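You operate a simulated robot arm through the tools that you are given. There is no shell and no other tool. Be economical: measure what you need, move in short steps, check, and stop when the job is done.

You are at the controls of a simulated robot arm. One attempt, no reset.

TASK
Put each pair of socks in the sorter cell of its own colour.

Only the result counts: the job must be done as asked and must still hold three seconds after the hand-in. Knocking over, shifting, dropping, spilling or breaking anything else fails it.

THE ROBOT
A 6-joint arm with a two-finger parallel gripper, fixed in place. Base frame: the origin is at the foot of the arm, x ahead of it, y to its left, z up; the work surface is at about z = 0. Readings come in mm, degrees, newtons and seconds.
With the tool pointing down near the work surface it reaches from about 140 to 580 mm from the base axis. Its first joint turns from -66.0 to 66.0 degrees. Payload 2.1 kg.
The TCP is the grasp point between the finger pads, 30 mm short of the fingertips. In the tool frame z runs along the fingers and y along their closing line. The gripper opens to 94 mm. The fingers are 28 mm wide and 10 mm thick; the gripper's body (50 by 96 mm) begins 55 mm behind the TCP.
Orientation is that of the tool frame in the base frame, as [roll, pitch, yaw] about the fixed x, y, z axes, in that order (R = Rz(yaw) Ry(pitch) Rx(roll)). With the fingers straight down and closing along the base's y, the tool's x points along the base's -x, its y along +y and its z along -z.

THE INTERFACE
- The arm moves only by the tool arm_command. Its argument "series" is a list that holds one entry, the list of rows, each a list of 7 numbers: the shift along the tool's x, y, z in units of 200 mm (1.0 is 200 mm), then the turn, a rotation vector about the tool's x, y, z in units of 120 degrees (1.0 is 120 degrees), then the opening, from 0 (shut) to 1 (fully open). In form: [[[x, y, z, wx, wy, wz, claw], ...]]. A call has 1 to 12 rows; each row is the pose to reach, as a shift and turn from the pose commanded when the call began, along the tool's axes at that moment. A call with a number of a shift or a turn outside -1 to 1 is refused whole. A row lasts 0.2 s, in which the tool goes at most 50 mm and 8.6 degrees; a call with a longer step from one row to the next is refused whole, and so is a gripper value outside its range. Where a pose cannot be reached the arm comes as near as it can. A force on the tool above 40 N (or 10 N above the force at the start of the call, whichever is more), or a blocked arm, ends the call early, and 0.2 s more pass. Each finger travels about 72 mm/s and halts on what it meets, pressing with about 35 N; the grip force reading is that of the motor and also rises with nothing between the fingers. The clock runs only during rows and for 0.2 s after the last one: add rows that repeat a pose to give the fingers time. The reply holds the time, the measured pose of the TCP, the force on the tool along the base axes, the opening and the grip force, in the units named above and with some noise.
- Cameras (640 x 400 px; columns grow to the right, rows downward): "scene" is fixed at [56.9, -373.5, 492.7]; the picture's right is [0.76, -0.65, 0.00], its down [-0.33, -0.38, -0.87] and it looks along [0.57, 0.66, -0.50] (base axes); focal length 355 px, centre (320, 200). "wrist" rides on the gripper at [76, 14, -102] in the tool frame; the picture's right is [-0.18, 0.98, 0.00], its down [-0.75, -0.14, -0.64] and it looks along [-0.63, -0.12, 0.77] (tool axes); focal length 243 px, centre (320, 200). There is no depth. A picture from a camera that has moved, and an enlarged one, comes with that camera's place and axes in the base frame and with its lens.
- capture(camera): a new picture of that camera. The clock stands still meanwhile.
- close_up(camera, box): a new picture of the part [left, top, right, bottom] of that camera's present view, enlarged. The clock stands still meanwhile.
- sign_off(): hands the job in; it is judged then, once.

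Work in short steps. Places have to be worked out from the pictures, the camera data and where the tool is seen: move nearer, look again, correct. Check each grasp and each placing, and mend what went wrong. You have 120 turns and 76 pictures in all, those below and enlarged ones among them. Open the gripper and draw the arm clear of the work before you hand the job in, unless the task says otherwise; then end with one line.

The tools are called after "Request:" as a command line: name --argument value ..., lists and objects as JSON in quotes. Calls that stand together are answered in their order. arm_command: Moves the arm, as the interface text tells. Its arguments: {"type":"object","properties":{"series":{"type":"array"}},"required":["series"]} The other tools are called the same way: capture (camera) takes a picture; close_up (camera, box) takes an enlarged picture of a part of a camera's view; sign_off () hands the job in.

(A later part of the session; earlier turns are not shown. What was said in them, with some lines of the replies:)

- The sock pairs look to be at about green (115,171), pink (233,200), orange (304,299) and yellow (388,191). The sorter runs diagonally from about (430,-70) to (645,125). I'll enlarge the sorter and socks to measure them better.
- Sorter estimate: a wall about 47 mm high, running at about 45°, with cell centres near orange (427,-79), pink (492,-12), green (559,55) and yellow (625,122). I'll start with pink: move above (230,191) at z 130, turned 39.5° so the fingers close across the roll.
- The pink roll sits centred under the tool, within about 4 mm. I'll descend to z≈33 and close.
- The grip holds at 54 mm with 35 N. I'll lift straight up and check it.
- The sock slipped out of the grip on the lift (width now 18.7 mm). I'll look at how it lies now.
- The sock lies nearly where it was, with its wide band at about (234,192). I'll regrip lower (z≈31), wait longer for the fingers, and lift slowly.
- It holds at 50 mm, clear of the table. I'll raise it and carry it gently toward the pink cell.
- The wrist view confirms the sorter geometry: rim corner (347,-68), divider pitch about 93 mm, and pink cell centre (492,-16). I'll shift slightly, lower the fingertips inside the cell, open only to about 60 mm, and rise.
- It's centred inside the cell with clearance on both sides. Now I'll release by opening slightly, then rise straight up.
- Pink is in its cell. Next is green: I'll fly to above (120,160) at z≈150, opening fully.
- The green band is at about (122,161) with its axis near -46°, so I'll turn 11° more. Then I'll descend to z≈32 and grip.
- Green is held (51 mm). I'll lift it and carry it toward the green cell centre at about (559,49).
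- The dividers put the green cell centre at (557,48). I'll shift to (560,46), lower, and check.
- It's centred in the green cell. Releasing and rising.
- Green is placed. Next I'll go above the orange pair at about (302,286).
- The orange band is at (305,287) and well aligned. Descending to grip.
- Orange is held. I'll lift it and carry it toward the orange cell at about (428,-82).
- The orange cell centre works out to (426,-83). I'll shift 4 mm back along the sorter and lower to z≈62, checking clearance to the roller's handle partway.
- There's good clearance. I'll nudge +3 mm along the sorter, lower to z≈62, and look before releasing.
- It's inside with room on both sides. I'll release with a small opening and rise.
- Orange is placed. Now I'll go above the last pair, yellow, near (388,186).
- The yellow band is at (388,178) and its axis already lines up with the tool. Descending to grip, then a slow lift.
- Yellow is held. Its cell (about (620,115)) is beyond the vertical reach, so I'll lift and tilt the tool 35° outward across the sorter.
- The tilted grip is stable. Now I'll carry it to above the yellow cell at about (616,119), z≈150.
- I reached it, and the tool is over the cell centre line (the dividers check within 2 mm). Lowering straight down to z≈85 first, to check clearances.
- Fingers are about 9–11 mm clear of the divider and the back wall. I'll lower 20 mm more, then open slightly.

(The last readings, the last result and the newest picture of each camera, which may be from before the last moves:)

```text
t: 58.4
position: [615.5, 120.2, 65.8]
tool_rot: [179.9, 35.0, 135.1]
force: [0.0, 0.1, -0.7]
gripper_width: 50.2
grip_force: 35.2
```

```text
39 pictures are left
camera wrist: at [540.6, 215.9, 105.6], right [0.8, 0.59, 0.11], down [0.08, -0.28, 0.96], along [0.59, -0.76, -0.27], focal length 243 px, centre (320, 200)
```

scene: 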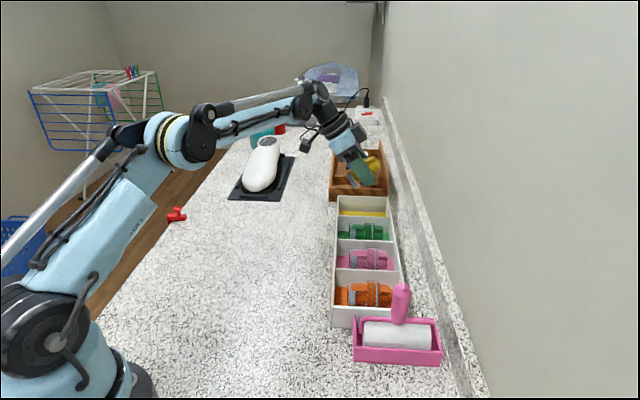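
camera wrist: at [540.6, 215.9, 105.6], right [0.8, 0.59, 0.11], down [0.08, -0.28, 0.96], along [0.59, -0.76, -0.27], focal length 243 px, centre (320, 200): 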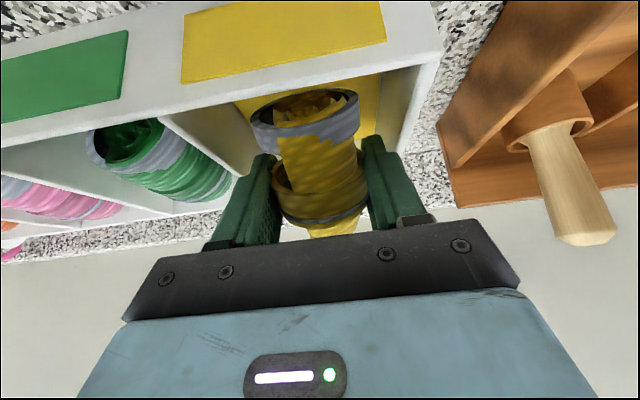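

The pair is well inside the yellow cell. I'll open slightly, withdraw along the fingers, then go up.

Request:
arm_command --series '[[[0, 0, 0, 0, 0, 0, 0.57], [0, 0, 0, 0, 0, 0, 0.61], [0, 0, 0, 0, 0, 0, 0.63], [0, 0, 0, 0, 0, 0, 0.63], [0, 0, 0, 0, 0, 0, 0.63], [0, 0, -0.05, 0, 0, 0, 0.63], [0, 0, -0.13, 0, 0, 0, 0.63], [-0.05, 0, -0.25, 0, 0, 0, 0.63], [-0.13, 0, -0.4, 0, 0, 0, 0.63], [-0.23, 0, -0.56, 0, 0, 0, 0.63]]]'

Request:
capture --camera "wrist"

Request:
close_up --camera "scene" --box '[290, 150, 450, 370]'

```text
t: 60.6
position: [597.2, 141.9, 184.6]
tool_rot: [180.0, 35.0, 135.0]
force: [0.0, -0.3, 0.4]
gripper_width: 59.1
grip_force: 0.0
```

```text
38 pictures are left
camera wrist: at [522.2, 237.8, 224.9], right [0.8, 0.59, 0.11], down [0.08, -0.28, 0.96], along [0.59, -0.76, -0.27], focal length 243 px, centre (320, 200)
```

wrist: 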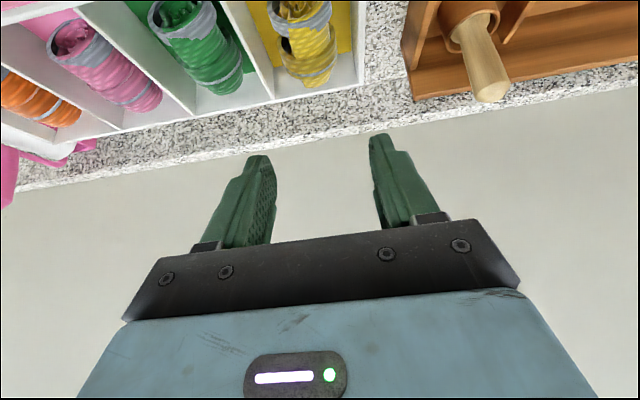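

```text
1.82 times, centred on (370, 260) of scene
camera zoom: at [56.8, -373.5, 492.7], right [0.76, -0.65, 0.0], down [-0.33, -0.38, -0.87], along [0.57, 0.66, -0.5], focal length 646 px, centre (229, 91)
```

zoom: 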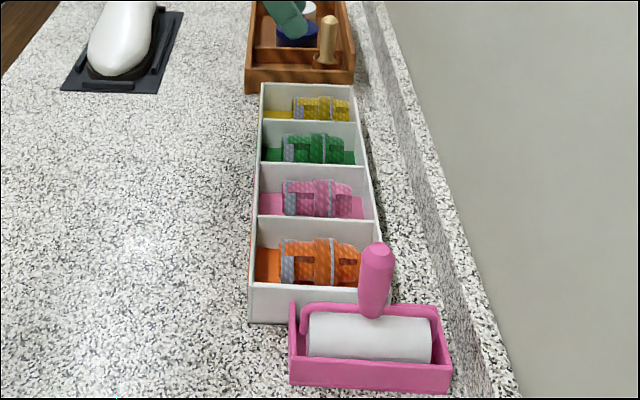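

All four pairs are in their cells and the sorter hasn't moved. I'll draw the arm clear and open the gripper.

Request:
arm_command --series '[[[0.06, -0.06, -0.1, 0, 0, 0, 0.63], [0.15, -0.14, -0.22, 0, 0, 0, 0.8], [0.27, -0.25, -0.36, 0, 0, 0, 1], [0.39, -0.36, -0.5, 0, 0, 0, 1], [0.5, -0.46, -0.62, 0, 0, 0, 1], [0.578, -0.53, -0.71, 0, 0, 0, 1], [0.578, -0.53, -0.71, 0, 0, 0, 1]]]'

Request:
capture --camera "scene"

```text
t: 62.2
position: [397.6, 186.2, 233.4]
tool_rot: [-179.9, 35.0, 135.0]
force: [0.6, 0.7, 0.8]
gripper_width: 93.9
grip_force: 0.1
```

```text
36 pictures are left
```

scene: 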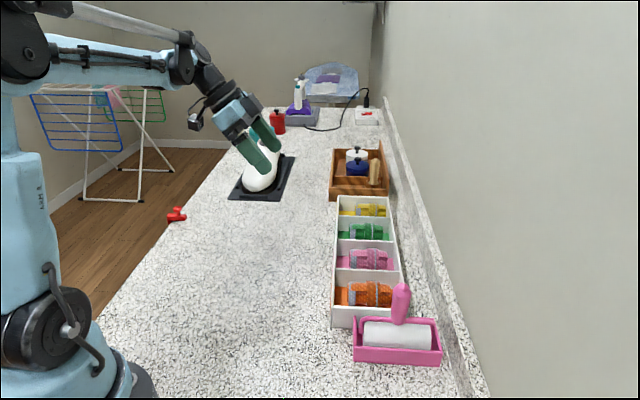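

The arm is clear, the gripper is open, and everything is in place, so I'm handing the job in.

Request:
sign_off

```text
The job is handed in.
```

All four pairs of socks (pink, green, orange and yellow) are in the sorter cells of their own colours. The pink pair slipped out of the grip once on its first lift and was picked up again, and the last picture shows the sorter and everything around it undisturbed.
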